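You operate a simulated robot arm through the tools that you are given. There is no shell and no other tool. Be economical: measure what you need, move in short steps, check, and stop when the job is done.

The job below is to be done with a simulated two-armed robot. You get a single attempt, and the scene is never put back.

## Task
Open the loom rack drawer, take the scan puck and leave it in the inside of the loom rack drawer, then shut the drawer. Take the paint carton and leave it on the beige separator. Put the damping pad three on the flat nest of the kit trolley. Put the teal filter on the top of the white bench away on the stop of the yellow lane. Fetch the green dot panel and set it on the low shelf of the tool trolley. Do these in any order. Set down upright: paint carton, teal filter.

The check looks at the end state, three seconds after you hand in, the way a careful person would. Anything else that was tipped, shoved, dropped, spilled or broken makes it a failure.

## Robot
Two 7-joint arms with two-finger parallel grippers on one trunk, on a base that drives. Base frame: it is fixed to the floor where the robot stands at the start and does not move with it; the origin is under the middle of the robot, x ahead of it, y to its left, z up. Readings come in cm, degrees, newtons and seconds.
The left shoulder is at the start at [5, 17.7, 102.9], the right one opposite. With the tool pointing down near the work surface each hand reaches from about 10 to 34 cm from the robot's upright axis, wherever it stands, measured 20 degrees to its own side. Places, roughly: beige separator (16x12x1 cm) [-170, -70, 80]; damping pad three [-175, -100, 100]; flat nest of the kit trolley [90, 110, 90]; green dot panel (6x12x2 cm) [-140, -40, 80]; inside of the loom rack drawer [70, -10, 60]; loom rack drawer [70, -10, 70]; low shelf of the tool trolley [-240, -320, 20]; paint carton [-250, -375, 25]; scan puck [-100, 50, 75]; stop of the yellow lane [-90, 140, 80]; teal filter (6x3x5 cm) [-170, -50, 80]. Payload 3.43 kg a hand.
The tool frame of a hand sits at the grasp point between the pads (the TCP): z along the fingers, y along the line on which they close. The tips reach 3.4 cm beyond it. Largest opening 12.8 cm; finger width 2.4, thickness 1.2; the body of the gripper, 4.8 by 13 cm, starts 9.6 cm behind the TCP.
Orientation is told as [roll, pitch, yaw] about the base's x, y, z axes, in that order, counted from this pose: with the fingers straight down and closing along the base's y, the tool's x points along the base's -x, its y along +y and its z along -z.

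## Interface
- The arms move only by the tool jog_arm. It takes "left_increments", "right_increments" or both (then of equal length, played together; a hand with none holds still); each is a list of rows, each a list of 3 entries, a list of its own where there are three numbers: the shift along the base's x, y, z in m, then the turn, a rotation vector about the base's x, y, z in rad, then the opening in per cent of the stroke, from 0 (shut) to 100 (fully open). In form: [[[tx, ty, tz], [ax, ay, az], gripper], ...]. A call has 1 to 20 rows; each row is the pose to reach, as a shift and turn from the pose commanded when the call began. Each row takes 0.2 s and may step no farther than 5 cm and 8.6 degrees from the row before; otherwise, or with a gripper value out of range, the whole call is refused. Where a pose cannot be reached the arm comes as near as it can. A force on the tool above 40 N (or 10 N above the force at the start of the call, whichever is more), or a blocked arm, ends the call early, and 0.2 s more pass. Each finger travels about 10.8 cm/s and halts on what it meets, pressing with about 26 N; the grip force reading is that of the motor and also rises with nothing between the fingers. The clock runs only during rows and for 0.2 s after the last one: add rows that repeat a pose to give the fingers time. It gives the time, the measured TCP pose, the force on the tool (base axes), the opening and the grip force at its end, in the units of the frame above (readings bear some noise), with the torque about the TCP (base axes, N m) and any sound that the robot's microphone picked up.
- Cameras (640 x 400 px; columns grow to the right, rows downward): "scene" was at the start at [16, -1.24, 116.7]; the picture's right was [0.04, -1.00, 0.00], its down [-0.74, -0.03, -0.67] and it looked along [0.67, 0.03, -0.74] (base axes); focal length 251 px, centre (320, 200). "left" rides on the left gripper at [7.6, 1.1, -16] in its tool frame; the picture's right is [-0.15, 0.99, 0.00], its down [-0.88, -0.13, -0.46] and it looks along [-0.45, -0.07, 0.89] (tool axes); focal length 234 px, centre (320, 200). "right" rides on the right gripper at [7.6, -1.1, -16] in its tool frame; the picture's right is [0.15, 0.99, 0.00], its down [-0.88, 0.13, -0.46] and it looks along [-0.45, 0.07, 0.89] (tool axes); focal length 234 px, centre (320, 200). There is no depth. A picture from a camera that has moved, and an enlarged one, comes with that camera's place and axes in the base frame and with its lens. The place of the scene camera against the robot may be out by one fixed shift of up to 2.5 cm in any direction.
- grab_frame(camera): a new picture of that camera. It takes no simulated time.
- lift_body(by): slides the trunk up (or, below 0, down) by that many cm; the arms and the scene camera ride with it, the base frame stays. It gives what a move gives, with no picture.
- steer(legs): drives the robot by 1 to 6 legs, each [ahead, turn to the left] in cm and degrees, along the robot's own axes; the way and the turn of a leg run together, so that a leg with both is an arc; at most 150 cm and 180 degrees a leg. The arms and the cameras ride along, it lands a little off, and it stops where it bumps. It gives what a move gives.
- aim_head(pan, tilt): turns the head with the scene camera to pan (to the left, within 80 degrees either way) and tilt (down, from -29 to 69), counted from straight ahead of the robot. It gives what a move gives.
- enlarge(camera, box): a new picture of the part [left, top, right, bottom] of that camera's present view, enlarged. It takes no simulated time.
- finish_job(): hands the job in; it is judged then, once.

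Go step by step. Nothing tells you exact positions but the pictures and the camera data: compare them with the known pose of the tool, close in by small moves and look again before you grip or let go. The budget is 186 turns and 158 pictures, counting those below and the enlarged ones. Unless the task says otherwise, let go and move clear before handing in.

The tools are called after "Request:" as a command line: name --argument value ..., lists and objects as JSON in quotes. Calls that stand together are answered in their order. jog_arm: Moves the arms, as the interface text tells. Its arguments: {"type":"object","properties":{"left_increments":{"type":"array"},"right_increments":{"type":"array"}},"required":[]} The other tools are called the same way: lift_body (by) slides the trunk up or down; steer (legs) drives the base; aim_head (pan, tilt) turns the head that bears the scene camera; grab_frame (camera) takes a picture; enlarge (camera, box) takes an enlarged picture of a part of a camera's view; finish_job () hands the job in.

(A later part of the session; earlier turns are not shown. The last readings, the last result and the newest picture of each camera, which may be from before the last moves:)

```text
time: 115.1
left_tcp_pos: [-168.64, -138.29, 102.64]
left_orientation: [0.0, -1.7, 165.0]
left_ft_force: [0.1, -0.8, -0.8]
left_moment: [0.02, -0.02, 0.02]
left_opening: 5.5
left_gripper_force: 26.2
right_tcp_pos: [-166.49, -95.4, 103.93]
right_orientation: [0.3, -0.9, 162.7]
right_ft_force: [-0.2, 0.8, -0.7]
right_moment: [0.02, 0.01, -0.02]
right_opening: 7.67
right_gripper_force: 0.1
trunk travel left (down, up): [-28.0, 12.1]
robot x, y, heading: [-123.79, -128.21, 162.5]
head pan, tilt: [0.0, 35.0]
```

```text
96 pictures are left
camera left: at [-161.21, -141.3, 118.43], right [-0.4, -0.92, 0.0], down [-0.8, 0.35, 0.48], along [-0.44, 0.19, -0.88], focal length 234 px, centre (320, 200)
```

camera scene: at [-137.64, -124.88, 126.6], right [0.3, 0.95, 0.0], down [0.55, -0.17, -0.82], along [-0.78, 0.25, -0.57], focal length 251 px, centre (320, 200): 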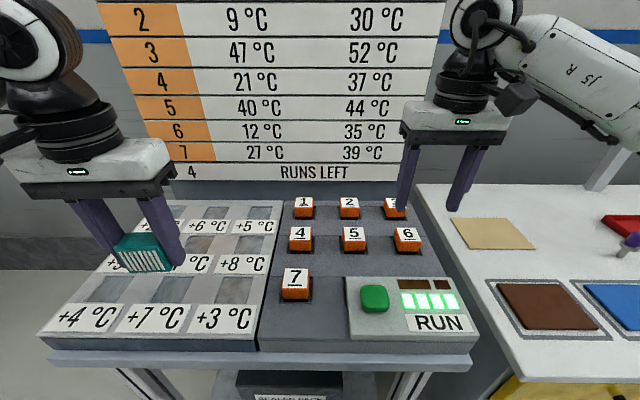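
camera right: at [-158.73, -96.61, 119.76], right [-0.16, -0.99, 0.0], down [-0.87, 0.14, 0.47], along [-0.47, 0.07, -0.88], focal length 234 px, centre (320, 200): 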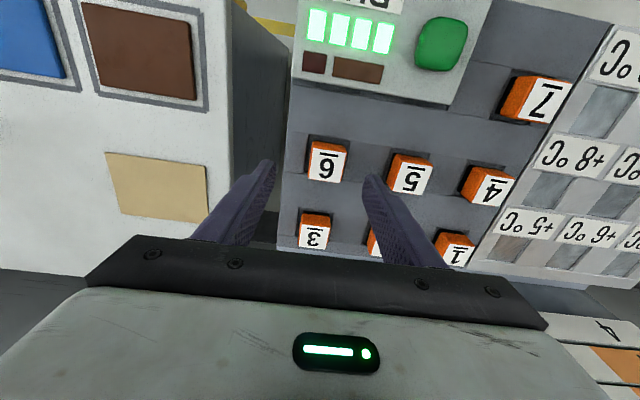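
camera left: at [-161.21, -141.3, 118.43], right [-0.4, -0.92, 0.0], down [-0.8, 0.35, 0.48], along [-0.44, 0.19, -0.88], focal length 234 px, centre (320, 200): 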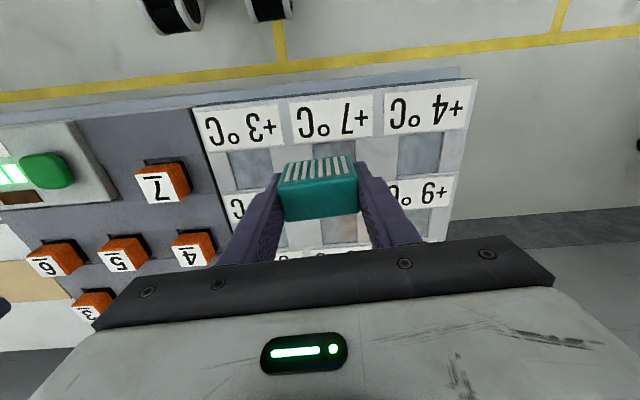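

Pad 3's top is near [-180.3, -92.4, 90]. I'll edge 5 cm closer and move the right hand over it.

Request:
steer --legs '[[5, 0]]'

Request:
jog_arm --right_increments '[[[-0.03, 0.005, 0], [0, 0, 0], 60], [[-0.06, 0.01, 0], [0, 0, 0], 60], [[-0.09, 0.015, -0.03], [0, 0, 0], 60], [[-0.09, 0.015, -0.03], [0, 0, 0], 60]]'

Request:
grab_frame --camera "right"

Request:
enlarge --camera "scene" --box '[260, 80, 500, 280]'

```text
time: 116.0
left_tcp_pos: [-173.41, -136.71, 102.69]
left_orientation: [-0.1, -1.7, 165.1]
left_ft_force: [0.3, 0.9, -0.8]
left_moment: [0.02, -0.02, 0.01]
left_opening: 5.51
left_gripper_force: 25.8
right_tcp_pos: [-171.34, -93.91, 104.03]
right_orientation: [0.4, -1.0, 162.6]
right_ft_force: [-0.3, -0.2, -0.4]
right_moment: [-0.02, -0.02, 0.02]
right_opening: 7.69
right_gripper_force: 0.0
trunk travel left (down, up): [-28.0, 12.1]
robot x, y, heading: [-128.07, -126.47, 162.8]
head pan, tilt: [0.0, 35.0]
```

```text
time: 117.0
left_tcp_pos: [-173.45, -136.8, 102.77]
left_orientation: [0.0, -1.9, 164.9]
left_ft_force: [-0.3, 0.0, 0.1]
left_moment: [0.0, 0.0, 0.06]
left_opening: 5.53
left_gripper_force: 26.0
right_tcp_pos: [-180.28, -92.51, 101.01]
right_orientation: [0.3, -1.1, 162.6]
right_ft_force: [0.6, -0.3, 1.3]
right_moment: [0.02, 0.01, -0.01]
right_opening: 7.68
right_gripper_force: 0.0
trunk travel left (down, up): [-28.0, 12.1]
robot x, y, heading: [-128.68, -126.7, 162.7]
head pan, tilt: [0.0, 35.0]
```

```text
95 pictures are left
camera right: at [-172.52, -93.74, 116.8], right [-0.16, -0.99, 0.0], down [-0.87, 0.14, 0.47], along [-0.47, 0.07, -0.88], focal length 234 px, centre (320, 200)
```

right: 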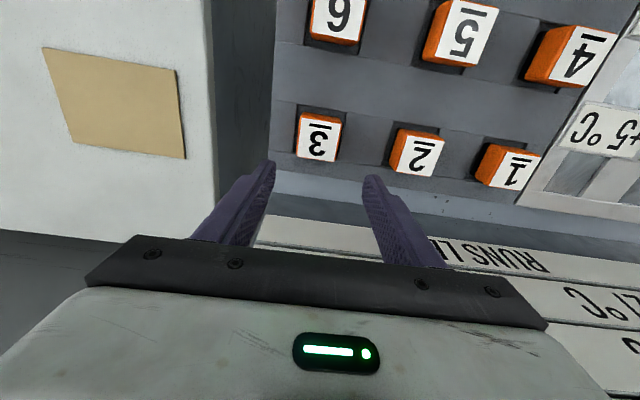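

```text
2.00 times, centred on (380, 180) of scene
camera zoom: at [-142.34, -123.4, 126.62], right [0.3, 0.95, 0.0], down [0.55, -0.17, -0.82], along [-0.78, 0.25, -0.57], focal length 503 px, centre (200, 240)
```

zoom: 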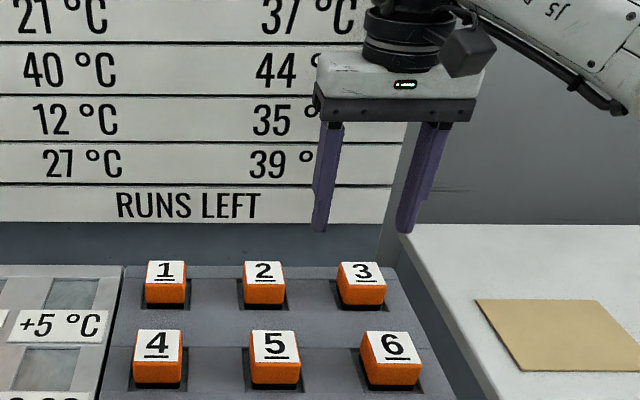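

Pad 3 refines to [-178.2, -92.9] with its top at z ≈ 92.8. I'll correct, lower and check.

Request:
jog_arm --right_increments '[[[0.021, -0.003, 0], [0, 0, 0], 60], [[0.021, -0.003, -0.035], [0, 0, 0], 60], [[0.021, -0.003, -0.035], [0, 0, 0], 60]]'

Request:
grab_frame --camera "right"

Request:
enlarge --camera "scene" --box '[300, 120, 460, 240]'

```text
time: 117.8
left_tcp_pos: [-173.32, -136.8, 102.72]
left_orientation: [0.1, -1.8, 165.0]
left_ft_force: [-0.3, 0.2, -1.0]
left_moment: [-0.03, 0.0, -0.02]
left_opening: 5.54
left_gripper_force: 26.0
right_tcp_pos: [-178.02, -92.9, 97.46]
right_orientation: [0.3, -1.2, 162.6]
right_ft_force: [-0.5, 0.5, -0.9]
right_moment: [0.01, 0.01, 0.04]
right_opening: 7.67
right_gripper_force: 0.2
trunk travel left (down, up): [-28.0, 12.1]
robot x, y, heading: [-128.44, -126.91, 162.3]
head pan, tilt: [0.0, 35.0]
```

```text
93 pictures are left
camera right: at [-170.18, -94.12, 113.26], right [-0.16, -0.99, 0.0], down [-0.87, 0.14, 0.47], along [-0.47, 0.07, -0.88], focal length 234 px, centre (320, 200)
```

right: 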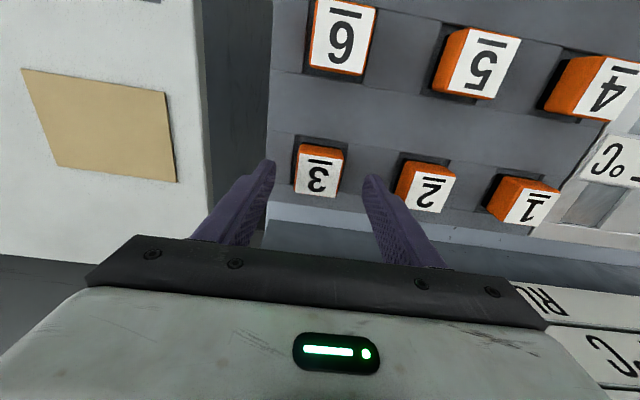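

```text
3.33 times, centred on (380, 180) of scene
camera zoom: at [-142.35, -123.41, 126.61], right [0.3, 0.95, 0.0], down [0.55, -0.17, -0.82], along [-0.78, 0.25, -0.57], focal length 838 px, centre (120, 267)
```

zoom: 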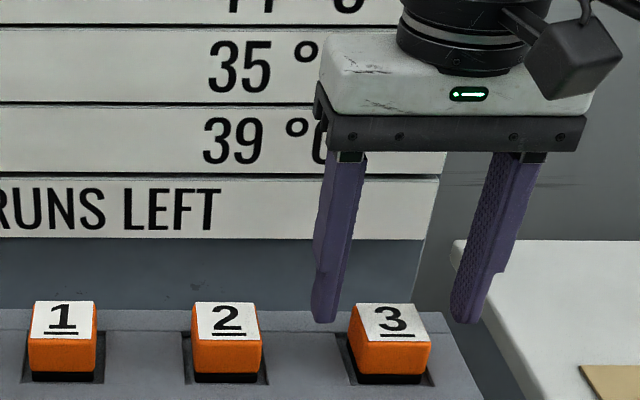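

The fingers straddle pad 3. I'll lower and grip it.

Request:
jog_arm --right_increments '[[[-0.004, 0.001, -0.02], [0, 0, 0], 60], [[-0.004, 0.001, -0.036], [0, 0, 0], 60], [[-0.004, 0.001, -0.036], [0, 0, 0], 60]]'

Request:
grab_frame --camera "right"

Request:
enlarge --camera "scene" --box '[300, 120, 460, 240]'

```text
time: 118.6
left_tcp_pos: [-173.36, -136.82, 102.71]
left_orientation: [-0.1, -1.8, 165.0]
left_ft_force: [0.8, -0.5, -0.5]
left_moment: [-0.01, -0.01, 0.01]
left_opening: 5.53
left_gripper_force: 25.5
right_tcp_pos: [-178.55, -92.81, 94.02]
right_orientation: [0.3, -1.2, 162.6]
right_ft_force: [-0.6, 1.2, 9.9]
right_moment: [0.37, -0.2, 0.08]
right_opening: 7.68
right_gripper_force: 0.1
trunk travel left (down, up): [-28.0, 12.1]
robot x, y, heading: [-128.18, -126.62, 162.6]
head pan, tilt: [0.0, 35.0]
```

```text
91 pictures are left
camera right: at [-170.73, -93.91, 109.74], right [-0.16, -0.99, 0.0], down [-0.87, 0.14, 0.48], along [-0.47, 0.07, -0.88], focal length 234 px, centre (320, 200)
```

right: 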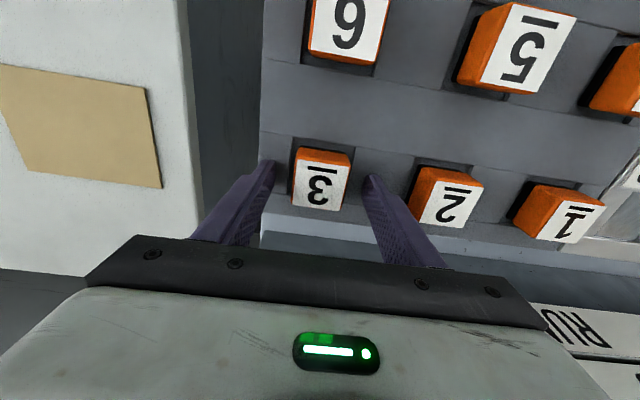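

```text
3.33 times, centred on (380, 180) of scene
camera zoom: at [-142.29, -123.45, 126.64], right [0.3, 0.95, 0.0], down [0.55, -0.17, -0.82], along [-0.78, 0.25, -0.57], focal length 838 px, centre (120, 267)
```

zoom: 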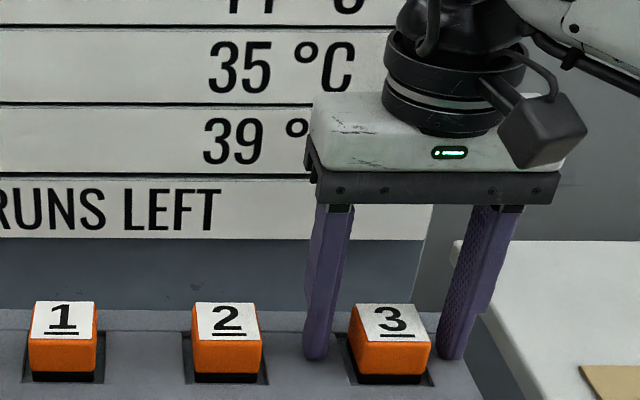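

The tips touch the deck beside the pad and it's centred. Closing now, then lifting.

Request:
jog_arm --right_increments '[[[0, 0, 0.003], [0, 0, 0], 60], [[0, 0, 0.003], [0, 0, 0], 10], [[0, 0, 0.003], [0, 0, 0], 10], [[0, 0, 0.003], [0, 0, 0], 10]]'

Request:
jog_arm --right_increments '[[[0, 0, 0.03], [0, 0, 0], 10], [[0, 0, 0.06], [0, 0, 0], 10], [[0, 0, 0.1], [0, 0, 0], 10], [[0.03, -0.01, 0.12], [0, 0, 0], 10], [[0.06, -0.02, 0.12], [0, 0, 0], 10]]'

Request:
grab_frame --camera "right"

```text
time: 119.6
left_tcp_pos: [-173.28, -136.82, 102.72]
left_orientation: [0.0, -1.8, 165.0]
left_ft_force: [-0.4, 0.4, -0.6]
left_moment: [0.0, 0.0, 0.02]
left_opening: 5.53
left_gripper_force: 25.7
right_tcp_pos: [-178.57, -92.66, 94.09]
right_orientation: [0.3, -1.1, 162.6]
right_ft_force: [0.0, 0.2, -0.2]
right_moment: [0.02, 0.0, 0.01]
right_opening: 4.15
right_gripper_force: 25.9
trunk travel left (down, up): [-28.0, 12.1]
robot x, y, heading: [-128.21, -126.75, 162.6]
head pan, tilt: [0.0, 35.0]
```

```text
time: 120.8
left_tcp_pos: [-173.3, -136.75, 102.63]
left_orientation: [0.1, -1.9, 165.0]
left_ft_force: [0.2, 0.2, 0.3]
left_moment: [0.03, -0.04, -0.02]
left_opening: 5.51
left_gripper_force: 26.2
right_tcp_pos: [-172.24, -94.63, 106.0]
right_orientation: [0.2, -1.1, 162.5]
right_ft_force: [0.6, 0.1, -1.3]
right_moment: [0.02, 0.01, 0.01]
right_opening: 4.16
right_gripper_force: 26.1
trunk travel left (down, up): [-28.0, 12.1]
robot x, y, heading: [-128.05, -126.44, 162.4]
head pan, tilt: [0.0, 35.0]
```

```text
89 pictures are left
camera right: at [-164.56, -95.76, 121.83], right [-0.16, -0.99, 0.0], down [-0.87, 0.14, 0.47], along [-0.47, 0.07, -0.88], focal length 234 px, centre (320, 200)
```

right: 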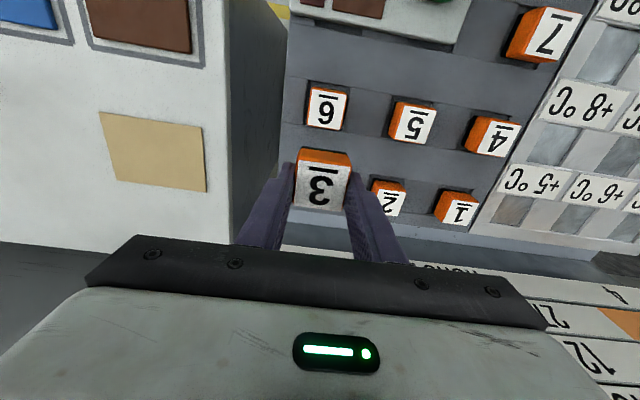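

Pad 3 is in the right hand. I'll back out and drive round to the yellow lane.

Request:
steer --legs '[[-25, 0], [0, -91.5], [92, 0], [92, 0], [91, 0], [0, 90.5]]'

Request:
aim_head --pan 10 --tilt 35

Request:
grab_frame --camera "scene"

```text
time: 143.5
left_tcp_pos: [-65.47, 113.55, 102.68]
left_orientation: [0.0, -1.9, 165.9]
left_ft_force: [-0.6, -0.1, -0.3]
left_moment: [-0.03, 0.0, 0.0]
left_opening: 5.53
left_gripper_force: 25.4
right_tcp_pos: [-65.2, 155.79, 106.0]
right_orientation: [0.3, -1.0, 163.6]
right_ft_force: [-0.8, -0.1, -1.6]
right_moment: [-0.02, 0.03, 0.02]
right_opening: 4.11
right_gripper_force: 26.3
trunk travel left (down, up): [-28.0, 12.1]
robot x, y, heading: [-20.53, 124.16, 163.5]
head pan, tilt: [0.0, 35.0]
```

```text
time: 144.2
left_tcp_pos: [-65.39, 113.58, 102.82]
left_orientation: [0.0, -1.8, 166.1]
left_ft_force: [0.5, -0.4, -0.5]
left_moment: [0.01, 0.04, 0.01]
left_opening: 5.52
left_gripper_force: 25.7
right_tcp_pos: [-65.28, 155.77, 105.96]
right_orientation: [0.2, -1.0, 163.6]
right_ft_force: [-0.1, -0.7, -1.5]
right_moment: [-0.01, 0.01, -0.03]
right_opening: 4.12
right_gripper_force: 25.8
trunk travel left (down, up): [-28.0, 12.1]
robot x, y, heading: [-20.64, 124.31, 163.4]
head pan, tilt: [10.0, 35.0]
```

```text
88 pictures are left
camera scene: at [-35.05, 125.97, 126.61], right [0.11, 0.99, 0.0], down [0.57, -0.07, -0.82], along [-0.81, 0.09, -0.57], focal length 251 px, centre (320, 200)
```

scene: 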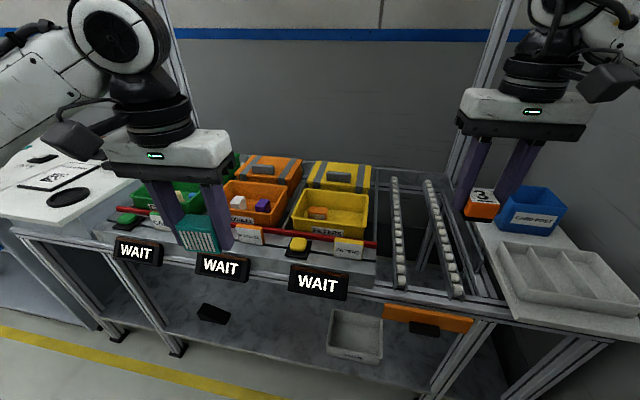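

The yellow lane is the third one. I'll enlarge to see what its stop looks like.

Request:
enlarge --camera "scene" --box '[220, 150, 400, 310]'

```text
2.50 times, centred on (310, 230) of scene
camera zoom: at [-35.05, 125.97, 126.61], right [0.11, 0.99, 0.0], down [0.57, -0.07, -0.82], along [-0.81, 0.09, -0.57], focal length 628 px, centre (345, 125)
```

zoom: 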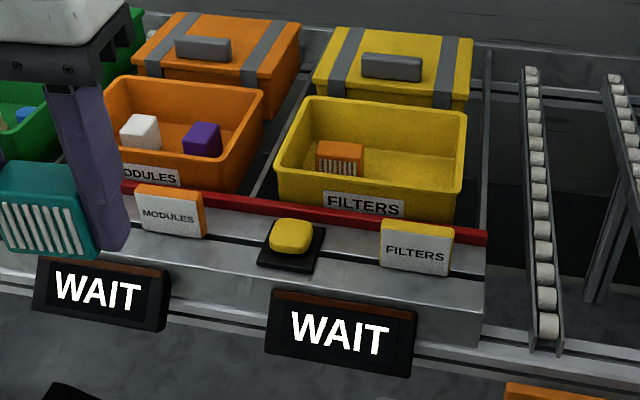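

The yellow lane's front bin, labelled FILTERS, sits at the stop with another filter in it; that is where the teal filter belongs. I'll drive 16 cm closer and look in from above.

Request:
steer --legs '[[16, 0]]'

Request:
jog_arm --left_increments '[[[-0.015, 0.04, 0.01], [0, 0, 0], 35], [[-0.03, 0.08, 0.02], [0, 0, 0], 35], [[-0.045, 0.12, 0.02], [0, 0, 0], 35], [[-0.06, 0.14, 0.02], [0, 0, 0], 35], [[-0.06, 0.14, 0.02], [0, 0, 0], 35]]'

Request:
grab_frame --camera "left"

Request:
grab_frame --camera "scene"

```text
time: 145.6
left_tcp_pos: [-80.84, 118.15, 102.69]
left_orientation: [0.0, -1.7, 166.0]
left_ft_force: [-0.3, -0.4, 0.4]
left_moment: [0.01, 0.01, 0.04]
left_opening: 5.51
left_gripper_force: 25.8
right_tcp_pos: [-80.73, 160.29, 105.92]
right_orientation: [0.3, -1.0, 163.8]
right_ft_force: [-0.5, 0.5, -1.1]
right_moment: [0.02, -0.03, 0.01]
right_opening: 4.14
right_gripper_force: 26.0
trunk travel left (down, up): [-28.0, 12.1]
robot x, y, heading: [-36.19, 129.4, 163.5]
head pan, tilt: [10.0, 35.0]
```

```text
time: 146.8
left_tcp_pos: [-86.86, 132.14, 104.88]
left_orientation: [0.0, -1.9, 166.2]
left_ft_force: [-0.7, 0.0, 0.5]
left_moment: [-0.01, 0.02, -0.02]
left_opening: 5.52
left_gripper_force: 25.9
right_tcp_pos: [-80.66, 160.14, 106.02]
right_orientation: [0.4, -1.1, 163.6]
right_ft_force: [0.2, -0.1, -0.9]
right_moment: [0.0, 0.02, 0.0]
right_opening: 4.14
right_gripper_force: 25.9
trunk travel left (down, up): [-28.0, 12.1]
robot x, y, heading: [-35.93, 128.71, 163.9]
head pan, tilt: [10.0, 35.0]
```

```text
86 pictures are left
camera left: at [-79.29, 129.21, 120.62], right [-0.38, -0.93, 0.0], down [-0.81, 0.33, 0.48], along [-0.45, 0.18, -0.88], focal length 234 px, centre (320, 200)
```

left: 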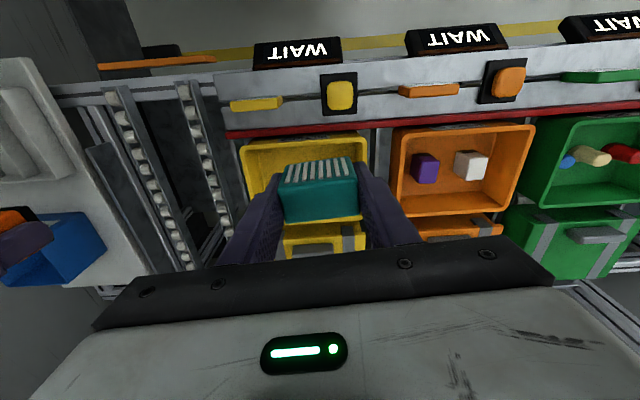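

```text
85 pictures are left
camera scene: at [-50.41, 130.46, 126.61], right [0.11, 0.99, 0.0], down [0.57, -0.06, -0.82], along [-0.81, 0.09, -0.57], focal length 251 px, centre (320, 200)
```

scene: 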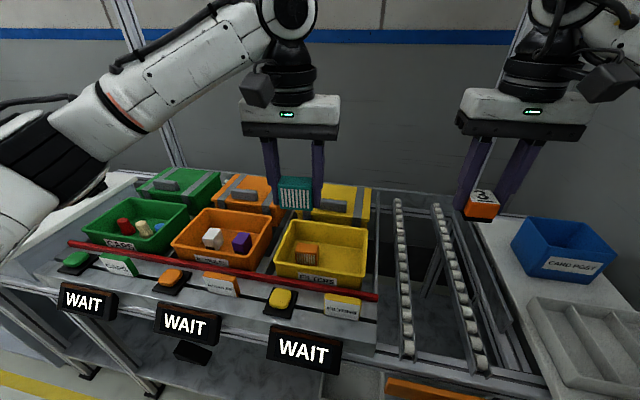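

The bin is about 19 × 14 cm with the orange filter toward its left, so I'll turn the teal filter a quarter turn to fit it beside. Rotating at height first, then looking.

Request:
jog_arm --left_increments '[[[0, 0.002, 0], [0, 0, 0.135], 35], [[0, 0.004, 0], [0, 0, 0.271], 35], [[0, 0.006, 0], [0, 0, 0.406], 35], [[0, 0.008, 0], [0, 0, 0.542], 35], [[0, 0.01, 0], [0, 0, 0.677], 35], [[0, 0.012, 0], [0, 0, 0.813], 35], [[0, 0.014, 0], [0, 0, 0.948], 35], [[0, 0.016, 0], [0, 0, 1.084], 35], [[0, 0.018, 0], [0, 0, 1.219], 35], [[0, 0.02, 0], [0, 0, 1.355], 35], [[0, 0.02, 0], [0, 0, 1.49], 35], [[0, 0.02, 0], [0, 0, 1.49], 35]]'

Request:
grab_frame --camera "left"

Request:
enlarge --camera "scene" --box '[210, 150, 400, 310]'

```text
time: 149.4
left_tcp_pos: [-86.77, 134.0, 104.84]
left_orientation: [0.0, -1.8, -108.3]
left_ft_force: [0.5, 1.3, -0.2]
left_moment: [-0.01, 0.01, 0.0]
left_opening: 5.52
left_gripper_force: 25.9
right_tcp_pos: [-80.65, 160.2, 105.99]
right_orientation: [0.3, -1.1, 163.6]
right_ft_force: [-0.3, 1.3, -0.6]
right_moment: [0.0, -0.04, -0.02]
right_opening: 4.11
right_gripper_force: 26.2
trunk travel left (down, up): [-28.0, 12.1]
robot x, y, heading: [-36.26, 128.91, 163.4]
head pan, tilt: [10.0, 35.0]
```

```text
84 pictures are left
camera left: at [-83.27, 141.38, 120.45], right [0.89, -0.45, 0.01], down [-0.4, -0.78, 0.48], along [-0.21, -0.43, -0.88], focal length 234 px, centre (320, 200)
```

left: 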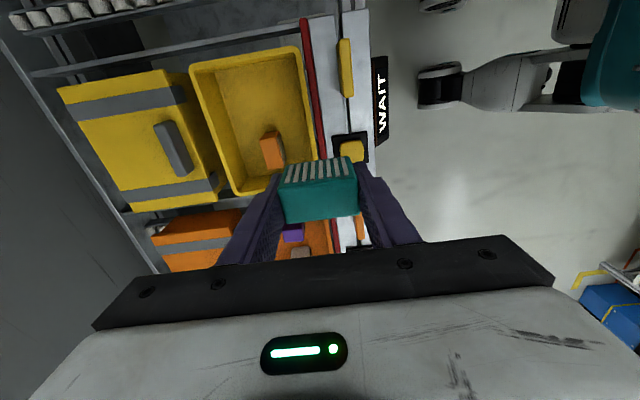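

```text
2.50 times, centred on (305, 230) of scene
camera zoom: at [-50.41, 130.47, 126.61], right [0.11, 0.99, 0.0], down [0.57, -0.06, -0.82], along [-0.81, 0.09, -0.57], focal length 628 px, centre (358, 125)
```

zoom: 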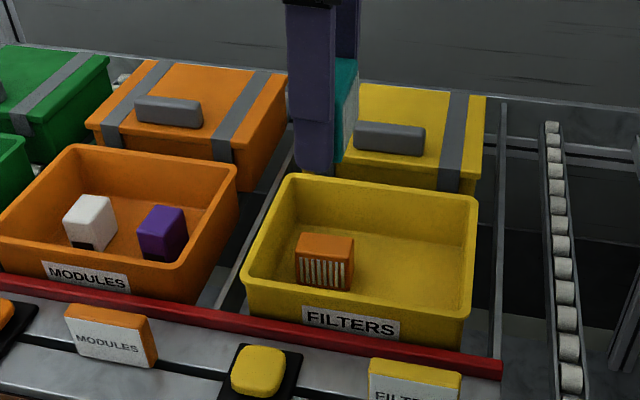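

Now I see clearly into the bin: free floor centred near [-93.3, 142]. I'll move over it and lower partway.

Request:
jog_arm --left_increments '[[[-0.022, 0.027, 0], [0, 0, 0], 35], [[-0.044, 0.054, 0], [0, 0, 0], 35], [[-0.065, 0.08, 0], [0, 0, 0], 35], [[-0.065, 0.08, -0.045], [0, 0, 0], 35], [[-0.065, 0.08, -0.09], [0, 0, 0], 35], [[-0.065, 0.08, -0.13], [0, 0, 0], 35], [[-0.065, 0.08, -0.13], [0, 0, 0], 35]]' --right_increments '[[[0.006, 0.02, 0], [0, 0, 0], 10], [[0.012, 0.04, 0], [0, 0, 0], 10], [[0.017, 0.057, 0], [0, 0, 0], 10], [[0.017, 0.057, 0], [0, 0, 0], 10], [[0.017, 0.057, 0], [0, 0, 0], 10], [[0.017, 0.057, 0], [0, 0, 0], 10], [[0.017, 0.057, 0], [0, 0, 0], 10]]'

Request:
grab_frame --camera "left"

Request:
enlarge --camera "scene" --box '[210, 150, 400, 310]'

```text
time: 151.0
left_tcp_pos: [-93.21, 141.94, 91.7]
left_orientation: [0.1, -1.8, -108.5]
left_ft_force: [-0.5, 0.4, -1.0]
left_moment: [-0.01, 0.03, -0.04]
left_opening: 5.52
left_gripper_force: 26.3
right_tcp_pos: [-78.89, 165.87, 105.96]
right_orientation: [0.3, -1.1, 163.7]
right_ft_force: [-0.1, 0.5, -1.5]
right_moment: [-0.04, -0.01, 0.01]
right_opening: 4.16
right_gripper_force: 25.6
trunk travel left (down, up): [-28.0, 12.1]
robot x, y, heading: [-36.24, 129.04, 163.5]
head pan, tilt: [10.0, 35.0]
```

```text
82 pictures are left
camera left: at [-89.79, 149.37, 107.48], right [0.89, -0.45, 0.0], down [-0.4, -0.78, 0.48], along [-0.22, -0.43, -0.88], focal length 234 px, centre (320, 200)
```

left: 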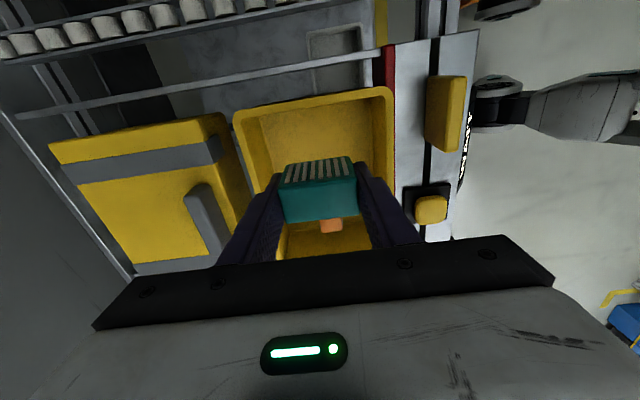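

```text
2.50 times, centred on (305, 230) of scene
camera zoom: at [-50.4, 130.47, 126.61], right [0.11, 0.99, 0.0], down [0.57, -0.06, -0.82], along [-0.81, 0.09, -0.57], focal length 628 px, centre (358, 125)
```

zoom: 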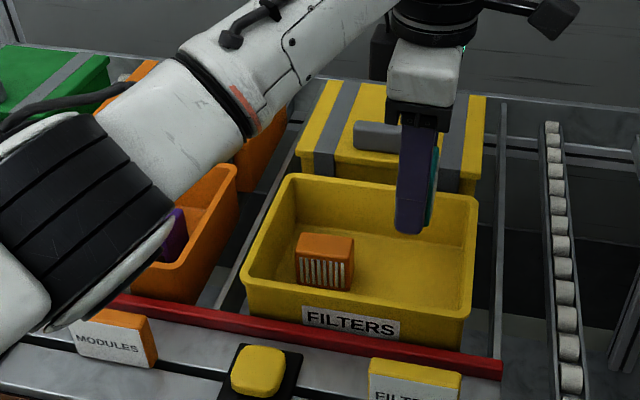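

The position is right laterally; I'll shift 1 cm toward me to centre fore-aft and lower until it touches.

Request:
jog_arm --left_increments '[[[0.0095, -0.003, -0.02], [0, 0, 0], 35], [[0.0095, -0.003, -0.05], [0, 0, 0], 35], [[0.0095, -0.003, -0.075], [0, 0, 0], 35], [[0.0095, -0.003, -0.085], [0, 0, 0], 35], [[0.0095, -0.003, -0.093], [0, 0, 0], 35], [[0.0095, -0.003, -0.1], [0, 0, 0], 35], [[0.0095, -0.003, -0.107], [0, 0, 0], 35], [[0.0095, -0.003, -0.114], [0, 0, 0], 35], [[0.0095, -0.003, -0.121], [0, 0, 0], 35], [[0.0095, -0.003, -0.128], [0, 0, 0], 35], [[0.0095, -0.003, -0.135], [0, 0, 0], 35]]'

Request:
grab_frame --camera "left"

Request:
enlarge --camera "scene" --box '[210, 150, 400, 310]'

```text
time: 153.3
left_tcp_pos: [-92.68, 142.07, 79.93]
left_orientation: [-1.0, -1.5, -108.7]
left_ft_force: [0.4, -0.7, 16.4]
left_moment: [-0.06, -0.61, -0.15]
left_opening: 5.49
left_gripper_force: 26.1
right_tcp_pos: [-78.87, 165.73, 106.01]
right_orientation: [0.4, -1.0, 163.7]
right_ft_force: [0.2, -0.2, -1.3]
right_moment: [-0.01, -0.03, 0.03]
right_opening: 4.11
right_gripper_force: 26.1
trunk travel left (down, up): [-28.0, 12.1]
robot x, y, heading: [-35.91, 129.12, 163.6]
head pan, tilt: [10.0, 35.0]
stopped in row 11 (left hand): the force on the tool passed its limit (the readings are from after the stop); the commanded pose is now the measured one
```

```text
80 pictures are left
camera left: at [-88.83, 149.25, 95.7], right [0.89, -0.46, -0.01], down [-0.39, -0.78, 0.48], along [-0.23, -0.42, -0.88], focal length 234 px, centre (320, 200)
```

left: 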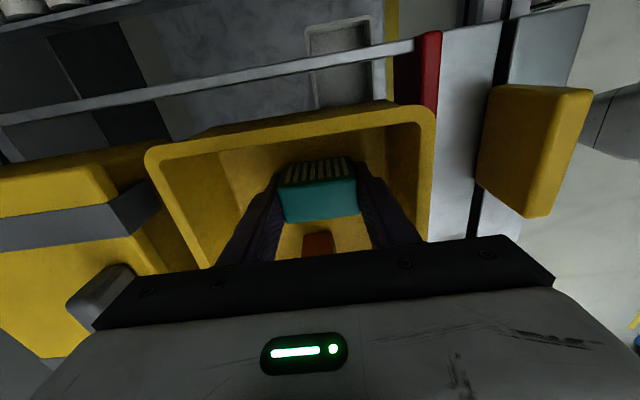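

```text
2.50 times, centred on (305, 230) of scene
camera zoom: at [-50.37, 130.47, 126.61], right [0.11, 0.99, 0.0], down [0.57, -0.06, -0.82], along [-0.81, 0.09, -0.57], focal length 628 px, centre (358, 125)
```

zoom: 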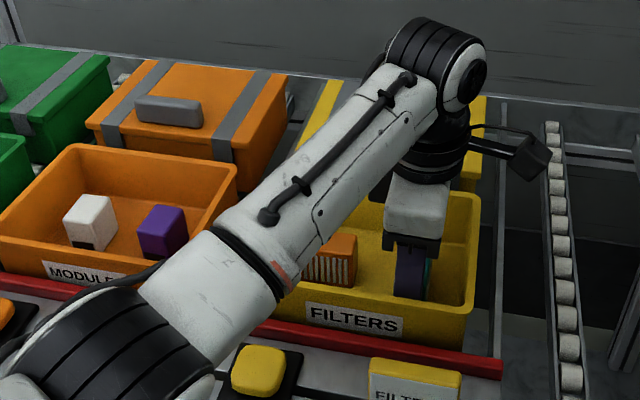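

The filter stands on the bin floor with clearance around. I'll open slightly and lift straight out.

Request:
jog_arm --left_increments '[[[0, 0, 0.001], [0, 0, 0], 53], [[0, 0, 0.001], [0, 0, 0], 53], [[0, 0, 0.03], [0, 0, 0], 53], [[0, 0, 0.07], [0, 0, 0], 53], [[0, 0, 0.12], [0, 0, 0], 53], [[0, 0, 0.17], [0, 0, 0], 53], [[0, 0, 0.22], [0, 0, 0], 53]]'

Request:
grab_frame --camera "left"

Request:
enlarge --camera "scene" --box '[210, 150, 400, 310]'

```text
time: 154.9
left_tcp_pos: [-92.49, 142.02, 101.78]
left_orientation: [-0.6, -1.8, -108.5]
left_ft_force: [0.7, 0.1, 0.4]
left_moment: [0.01, 0.02, 0.0]
left_opening: 6.76
left_gripper_force: 0.2
right_tcp_pos: [-78.87, 165.71, 106.01]
right_orientation: [0.2, -1.1, 163.7]
right_ft_force: [0.4, 0.0, -1.5]
right_moment: [-0.01, 0.01, 0.0]
right_opening: 4.12
right_gripper_force: 26.1
trunk travel left (down, up): [-28.0, 12.1]
robot x, y, heading: [-36.19, 129.32, 163.9]
head pan, tilt: [10.0, 35.0]
```

```text
78 pictures are left
camera left: at [-88.79, 149.28, 117.41], right [0.89, -0.45, -0.01], down [-0.39, -0.78, 0.48], along [-0.22, -0.43, -0.88], focal length 234 px, centre (320, 200)
```

left: 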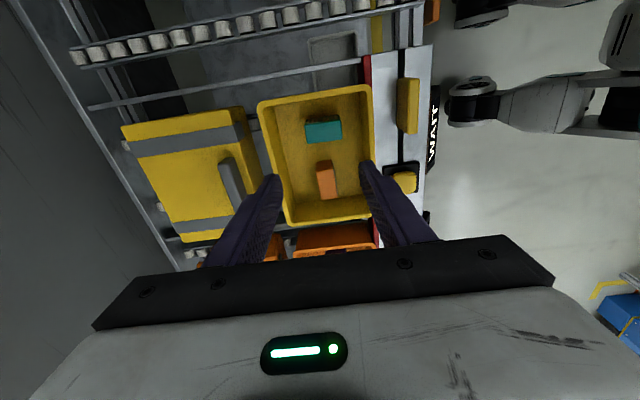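

```text
2.50 times, centred on (305, 230) of scene
camera zoom: at [-50.35, 130.47, 126.61], right [0.11, 0.99, 0.0], down [0.57, -0.06, -0.82], along [-0.81, 0.09, -0.57], focal length 628 px, centre (358, 125)
```

zoom: 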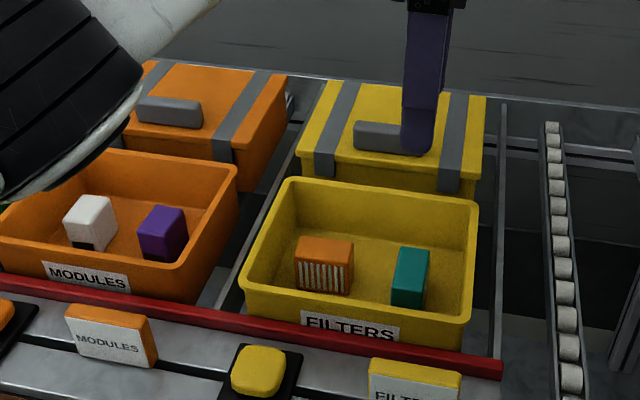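

The teal filter stands upright in the bin. I'll bring the left hand back to its travel pose.

Request:
jog_arm --left_increments '[[[0.009, -0.02, 0.01], [0, 0, -0.125], 53], [[0.019, -0.041, 0.01], [0, 0, -0.25], 60], [[0.028, -0.061, 0.01], [0, 0, -0.375], 60], [[0.037, -0.082, 0.01], [0, 0, -0.5], 60], [[0.047, -0.102, 0.01], [0, 0, -0.625], 60], [[0.056, -0.123, 0.01], [0, 0, -0.75], 60], [[0.065, -0.143, 0.01], [0, 0, -0.875], 60], [[0.075, -0.164, 0.01], [0, 0, -1.0], 60], [[0.084, -0.184, 0.01], [0, 0, -1.125], 60], [[0.093, -0.205, 0.01], [0, 0, -1.25], 60], [[0.103, -0.225, 0.01], [0, 0, -1.375], 60], [[0.112, -0.246, 0.01], [0, 0, -1.5], 60]]'

Request:
steer --legs '[[-30, 0], [0, -150]]'

Request:
aim_head --pan 0 --tilt 30

Request:
grab_frame --camera "scene"

```text
time: 157.5
left_tcp_pos: [-81.3, 117.34, 102.49]
left_orientation: [-0.7, -1.7, 165.3]
left_ft_force: [0.1, -0.6, -0.4]
left_moment: [0.0, 0.04, -0.02]
left_opening: 7.68
left_gripper_force: 0.0
right_tcp_pos: [-79.02, 165.74, 106.16]
right_orientation: [0.4, -1.1, 163.7]
right_ft_force: [0.2, -0.2, -0.8]
right_moment: [0.04, 0.0, -0.02]
right_opening: 4.13
right_gripper_force: 25.6
trunk travel left (down, up): [-28.0, 12.1]
robot x, y, heading: [-36.12, 129.1, 163.9]
head pan, tilt: [10.0, 35.0]
```

```text
time: 162.6
left_tcp_pos: [-35.68, 157.08, 102.84]
left_orientation: [-0.7, -1.8, 98.7]
left_ft_force: [0.5, -0.1, 0.1]
left_moment: [0.04, 0.01, -0.01]
left_opening: 7.67
left_gripper_force: 0.1
right_tcp_pos: [9.31, 173.52, 106.53]
right_orientation: [0.3, -1.0, 97.6]
right_ft_force: [0.3, -23.1, 2.9]
right_moment: [2.33, -0.35, -1.43]
right_opening: 4.15
right_gripper_force: 26.3
trunk travel left (down, up): [-28.0, 12.1]
robot x, y, heading: [-7.0, 120.56, 96.9]
head pan, tilt: [10.0, 35.0]
stopped in leg 2: the force on the tool passed its limit (the readings are from after the stop); the commanded pose is now the measured one
```

```text
time: 163.4
left_tcp_pos: [-35.71, 156.95, 102.71]
left_orientation: [-0.7, -1.9, 98.7]
left_ft_force: [-0.2, -0.4, 0.7]
left_moment: [-0.03, 0.0, 0.01]
left_opening: 7.67
left_gripper_force: 0.0
right_tcp_pos: [9.3, 173.63, 106.42]
right_orientation: [0.3, -1.2, 97.7]
right_ft_force: [0.7, -34.2, 4.0]
right_moment: [3.39, -0.25, -2.11]
right_opening: 4.13
right_gripper_force: 26.2
trunk travel left (down, up): [-28.0, 12.1]
robot x, y, heading: [-6.89, 120.37, 97.1]
head pan, tilt: [0.0, 30.0]
```

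```text
76 pictures are left
camera scene: at [-7.85, 134.29, 127.47], right [0.99, 0.12, 0.0], down [0.06, -0.49, -0.87], along [-0.11, 0.86, -0.5], focal length 251 px, centre (320, 200)
```

scene: 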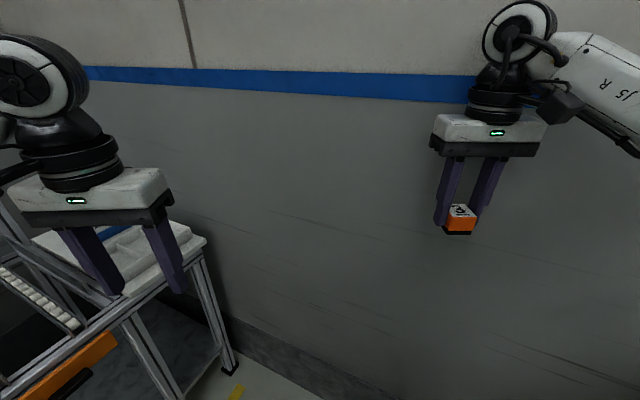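

The right hand touched the wall while turning; the pad is still held. I'll back straight away from the wall, then turn to the kit trolley.

Request:
steer --legs '[[-35, 0], [0, -75]]'

Request:
grab_frame --camera "scene"

Request:
grab_frame --camera "right"

```text
time: 168.8
left_tcp_pos: [25.33, 123.17, 102.64]
left_orientation: [-0.6, -1.6, 24.0]
left_ft_force: [0.2, 0.2, 0.1]
left_moment: [0.02, 0.0, -0.01]
left_opening: 7.66
left_gripper_force: 0.0
right_tcp_pos: [53.1, 84.27, 106.26]
right_orientation: [0.4, -0.9, 22.9]
right_ft_force: [0.6, 0.0, -0.9]
right_moment: [0.0, 0.02, 0.02]
right_opening: 4.12
right_gripper_force: 26.8
trunk travel left (down, up): [-28.0, 12.1]
robot x, y, heading: [-2.74, 85.78, 22.2]
head pan, tilt: [0.0, 30.0]
```

```text
75 pictures are left
camera scene: at [13.19, 90.45, 127.39], right [0.38, -0.93, 0.0], down [-0.46, -0.19, -0.87], along [0.8, 0.33, -0.5], focal length 251 px, centre (320, 200)
```

scene: 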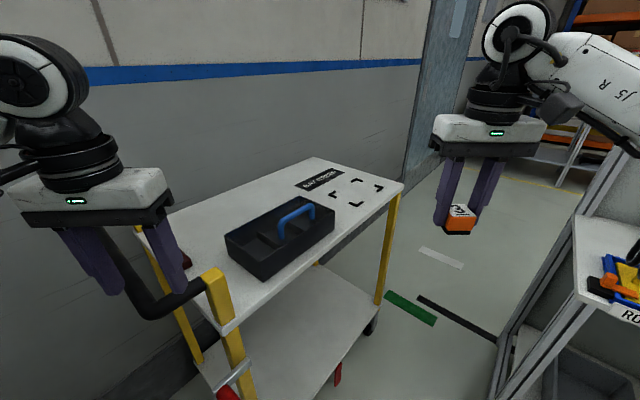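

```text
74 pictures are left
camera right: at [46.32, 80.09, 122.03], right [-0.52, 0.85, 0.0], down [0.75, 0.46, 0.47], along [0.4, 0.25, -0.88], focal length 234 px, centre (320, 200)
```

right: 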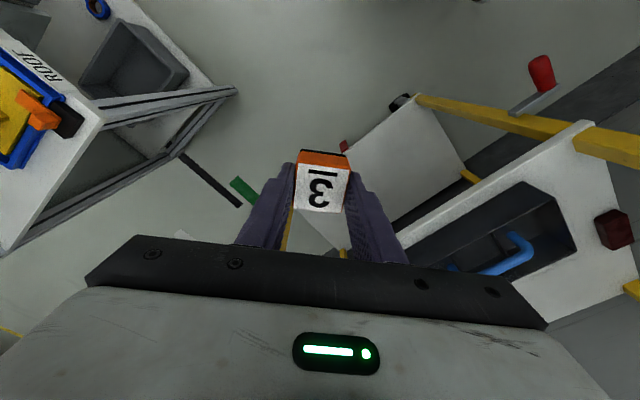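

The nest is the bracketed square near the trolley's far right corner, about [89, 108, 86]. The gap to the loom rack is narrow, so I'll tuck the hands and approach diagonally at heading 44°.

Request:
jog_arm --right_increments '[[[-0.035, 0.007, 0], [0, 0, 0], 10], [[-0.07, 0.014, 0], [0, 0, 0], 10], [[-0.106, 0.022, 0], [0, 0, 0], 10]]' --left_increments '[[[0, 0, 0.03], [0, 0, 0], 60], [[0, 0, 0.06], [0, 0, 0], 60], [[0, 0, 0.09], [0, 0, 0], 60]]'

Request:
steer --legs '[[0, -85], [40, 0], [0, 107], [33, 0]]'

Request:
grab_frame --camera "scene"

```text
time: 169.6
left_tcp_pos: [25.08, 123.26, 111.48]
left_orientation: [-0.6, -1.6, 23.9]
left_ft_force: [-0.1, -0.7, -0.2]
left_moment: [0.01, -0.02, 0.01]
left_opening: 7.7
left_gripper_force: 0.1
right_tcp_pos: [42.56, 86.49, 106.34]
right_orientation: [0.4, -0.9, 22.9]
right_ft_force: [0.2, 0.0, -0.7]
right_moment: [-0.01, 0.03, 0.02]
right_opening: 4.12
right_gripper_force: 26.1
trunk travel left (down, up): [-28.0, 12.1]
robot x, y, heading: [-2.91, 85.81, 22.2]
head pan, tilt: [0.0, 30.0]
```

```text
time: 182.0
left_tcp_pos: [51.53, 117.95, 111.52]
left_orientation: [-0.6, -1.7, 46.0]
left_ft_force: [0.9, -0.9, 0.1]
left_moment: [-0.01, 0.01, -0.01]
left_opening: 7.68
left_gripper_force: 0.0
right_tcp_pos: [81.42, 90.4, 106.18]
right_orientation: [0.4, -0.9, 45.1]
right_ft_force: [0.4, 0.1, -1.3]
right_moment: [-0.01, 0.02, 0.03]
right_opening: 4.12
right_gripper_force: 26.3
trunk travel left (down, up): [-28.0, 12.1]
robot x, y, heading: [39.52, 72.8, 44.4]
head pan, tilt: [0.0, 30.0]
```

```text
73 pictures are left
camera scene: at [52.18, 82.62, 127.38], right [0.7, -0.72, 0.0], down [-0.36, -0.35, -0.87], along [0.62, 0.6, -0.5], focal length 251 px, centre (320, 200)
```

scene: 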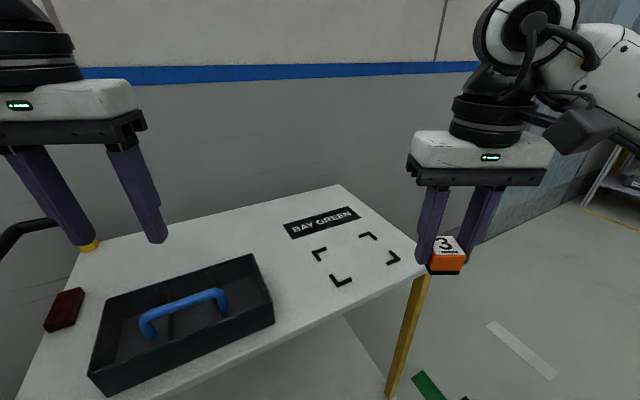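

The bracketed spot lies near [89.6, 107.3]. I'll enlarge both it and the black tray to be sure which is the flat nest.

Request:
enlarge --camera "scene" --box '[40, 180, 440, 400]'

Request:
grab_frame --camera "right"

```text
1.60 times, centred on (240, 290) of scene
camera zoom: at [52.18, 82.62, 127.38], right [0.7, -0.72, 0.0], down [-0.36, -0.35, -0.87], along [0.62, 0.6, -0.5], focal length 402 px, centre (448, 56)
```

zoom: 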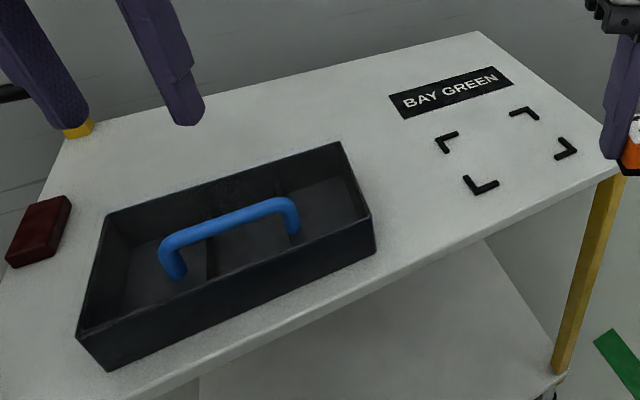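

```text
71 pictures are left
camera right: at [76.64, 84.14, 122.06], right [-0.8, 0.6, 0.0], down [0.53, 0.71, 0.47], along [0.28, 0.38, -0.88], focal length 234 px, centre (320, 200)
```

right: 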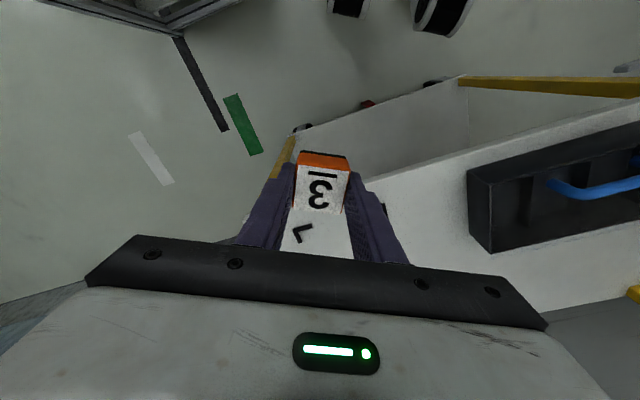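

The bracketed spot under BAY GREEN is the flat nest. I'll drive 5 cm nearer, move the pad over it and align to the brackets.

Request:
steer --legs '[[5, 0]]'

Request:
jog_arm --right_increments '[[[0.009, 0.027, 0], [0, 0, 0.094], 10], [[0.018, 0.054, 0], [0, 0, 0.188], 10], [[0.028, 0.08, 0], [0, 0, 0.282], 10], [[0.037, 0.107, 0], [0, 0, 0.376], 10], [[0.046, 0.134, 0], [0, 0, 0.47], 10], [[0.046, 0.134, -0.04], [0, 0, 0.47], 10], [[0.046, 0.134, -0.04], [0, 0, 0.47], 10]]'

Request:
grab_frame --camera "right"

Request:
grab_frame --camera "scene"

```text
time: 182.9
left_tcp_pos: [55.01, 121.59, 111.38]
left_orientation: [-0.6, -1.6, 45.9]
left_ft_force: [-0.6, 0.5, 0.1]
left_moment: [0.01, 0.0, 0.02]
left_opening: 7.66
left_gripper_force: 0.0
right_tcp_pos: [84.94, 93.96, 106.22]
right_orientation: [0.4, -0.8, 45.1]
right_ft_force: [0.0, 0.0, -0.4]
right_moment: [-0.04, 0.01, -0.01]
right_opening: 4.1
right_gripper_force: 26.3
trunk travel left (down, up): [-28.0, 12.1]
robot x, y, heading: [43.35, 76.56, 44.2]
head pan, tilt: [0.0, 30.0]
```

```text
time: 184.5
left_tcp_pos: [54.97, 121.48, 111.56]
left_orientation: [-0.7, -1.6, 45.9]
left_ft_force: [0.7, 0.3, 1.2]
left_moment: [0.03, 0.01, -0.01]
left_opening: 7.66
left_gripper_force: 0.2
right_tcp_pos: [89.58, 107.6, 102.31]
right_orientation: [0.4, -0.8, 71.9]
right_ft_force: [0.2, -0.2, 0.0]
right_moment: [0.0, 0.01, -0.03]
right_opening: 4.15
right_gripper_force: 25.8
trunk travel left (down, up): [-28.0, 12.1]
robot x, y, heading: [43.21, 76.48, 44.2]
head pan, tilt: [0.0, 30.0]
```

```text
70 pictures are left
camera right: at [88.18, 99.6, 118.05], right [-0.99, 0.17, 0.0], down [0.15, 0.87, 0.47], along [0.08, 0.46, -0.88], focal length 234 px, centre (320, 200)
```

right: 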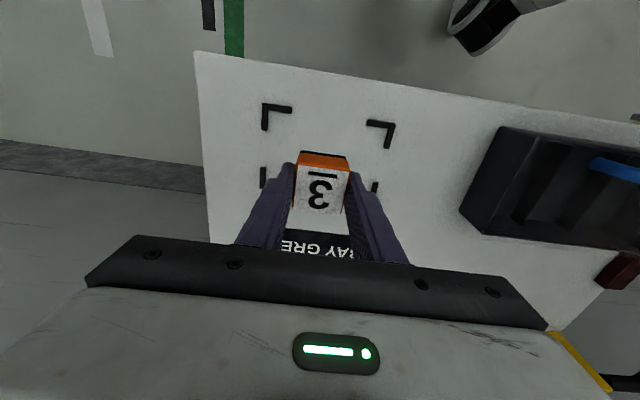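

```text
69 pictures are left
camera scene: at [55.65, 86.03, 127.39], right [0.7, -0.72, 0.0], down [-0.36, -0.35, -0.87], along [0.62, 0.6, -0.5], focal length 251 px, centre (320, 200)
```

scene: 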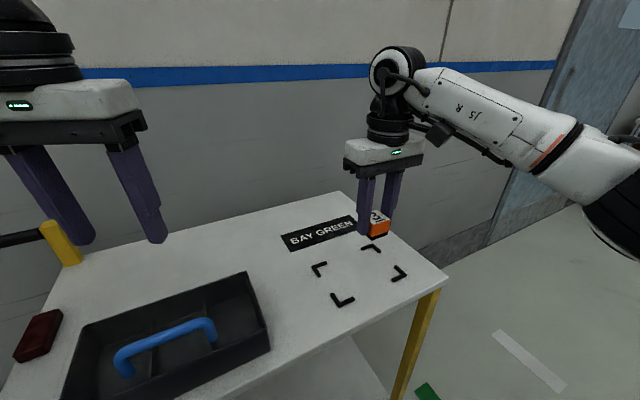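

The brackets centre near [89.5, 109.2]. I'll shift there and lower until contact.

Request:
jog_arm --right_increments '[[[0.001, 0.015, -0.02], [0, 0, 0], 10], [[0.001, 0.015, -0.05], [0, 0, 0], 10], [[0.001, 0.015, -0.08], [0, 0, 0], 10], [[0.001, 0.015, -0.09], [0, 0, 0], 10], [[0.001, 0.015, -0.098], [0, 0, 0], 10], [[0.001, 0.015, -0.105], [0, 0, 0], 10], [[0.001, 0.015, -0.112], [0, 0, 0], 10], [[0.001, 0.015, -0.119], [0, 0, 0], 10], [[0.001, 0.015, -0.126], [0, 0, 0], 10], [[0.001, 0.015, -0.133], [0, 0, 0], 10], [[0.001, 0.015, -0.14], [0, 0, 0], 10], [[0.001, 0.015, -0.147], [0, 0, 0], 10], [[0.001, 0.015, -0.154], [0, 0, 0], 10], [[0.001, 0.015, -0.161], [0, 0, 0], 10]]'

Request:
enlarge --camera "scene" --box '[270, 160, 470, 340]'

Request:
grab_frame --camera "right"

```text
time: 186.9
left_tcp_pos: [54.91, 121.34, 111.42]
left_orientation: [-0.6, -1.7, 45.9]
left_ft_force: [-0.2, 0.5, 0.9]
left_moment: [0.02, 0.01, 0.01]
left_opening: 7.67
left_gripper_force: 0.1
right_tcp_pos: [89.52, 108.88, 89.43]
right_orientation: [0.2, -1.7, 71.8]
right_ft_force: [-5.5, -6.6, 13.4]
right_moment: [-0.47, -0.13, -0.25]
right_opening: 4.12
right_gripper_force: 26.3
trunk travel left (down, up): [-28.0, 12.1]
robot x, y, heading: [43.18, 76.44, 44.2]
head pan, tilt: [0.0, 30.0]
stopped in row 11 (right hand): the force on the tool passed its limit (the readings are from after the stop); the commanded pose is now the measured one
```

```text
2.22 times, centred on (370, 250) of scene
camera zoom: at [55.54, 85.88, 127.4], right [0.7, -0.72, 0.0], down [-0.36, -0.35, -0.87], along [0.62, 0.6, -0.5], focal length 559 px, centre (209, 89)
```

zoom: 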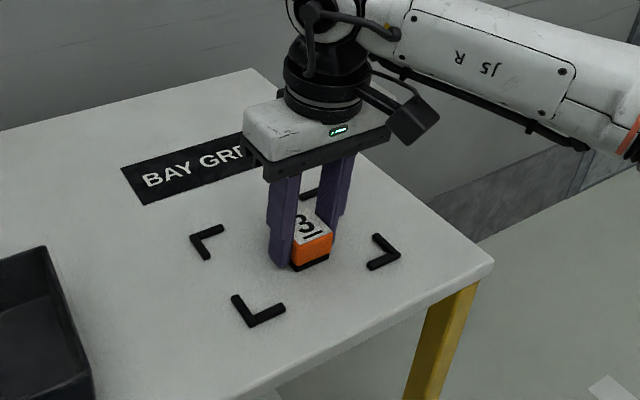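

```text
67 pictures are left
camera right: at [88.1, 100.88, 105.19], right [-0.99, 0.17, 0.0], down [0.15, 0.86, 0.48], along [0.08, 0.47, -0.88], focal length 234 px, centre (320, 200)
```

right: 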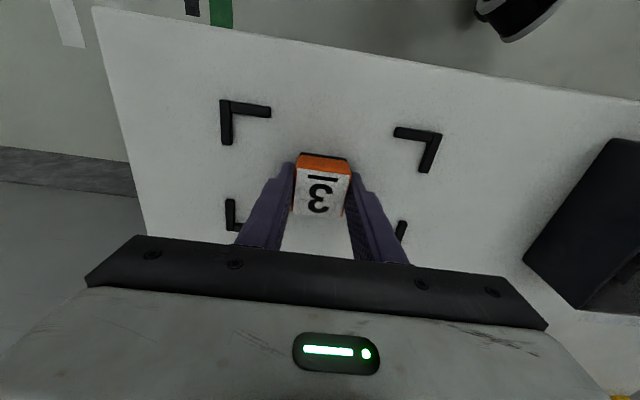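

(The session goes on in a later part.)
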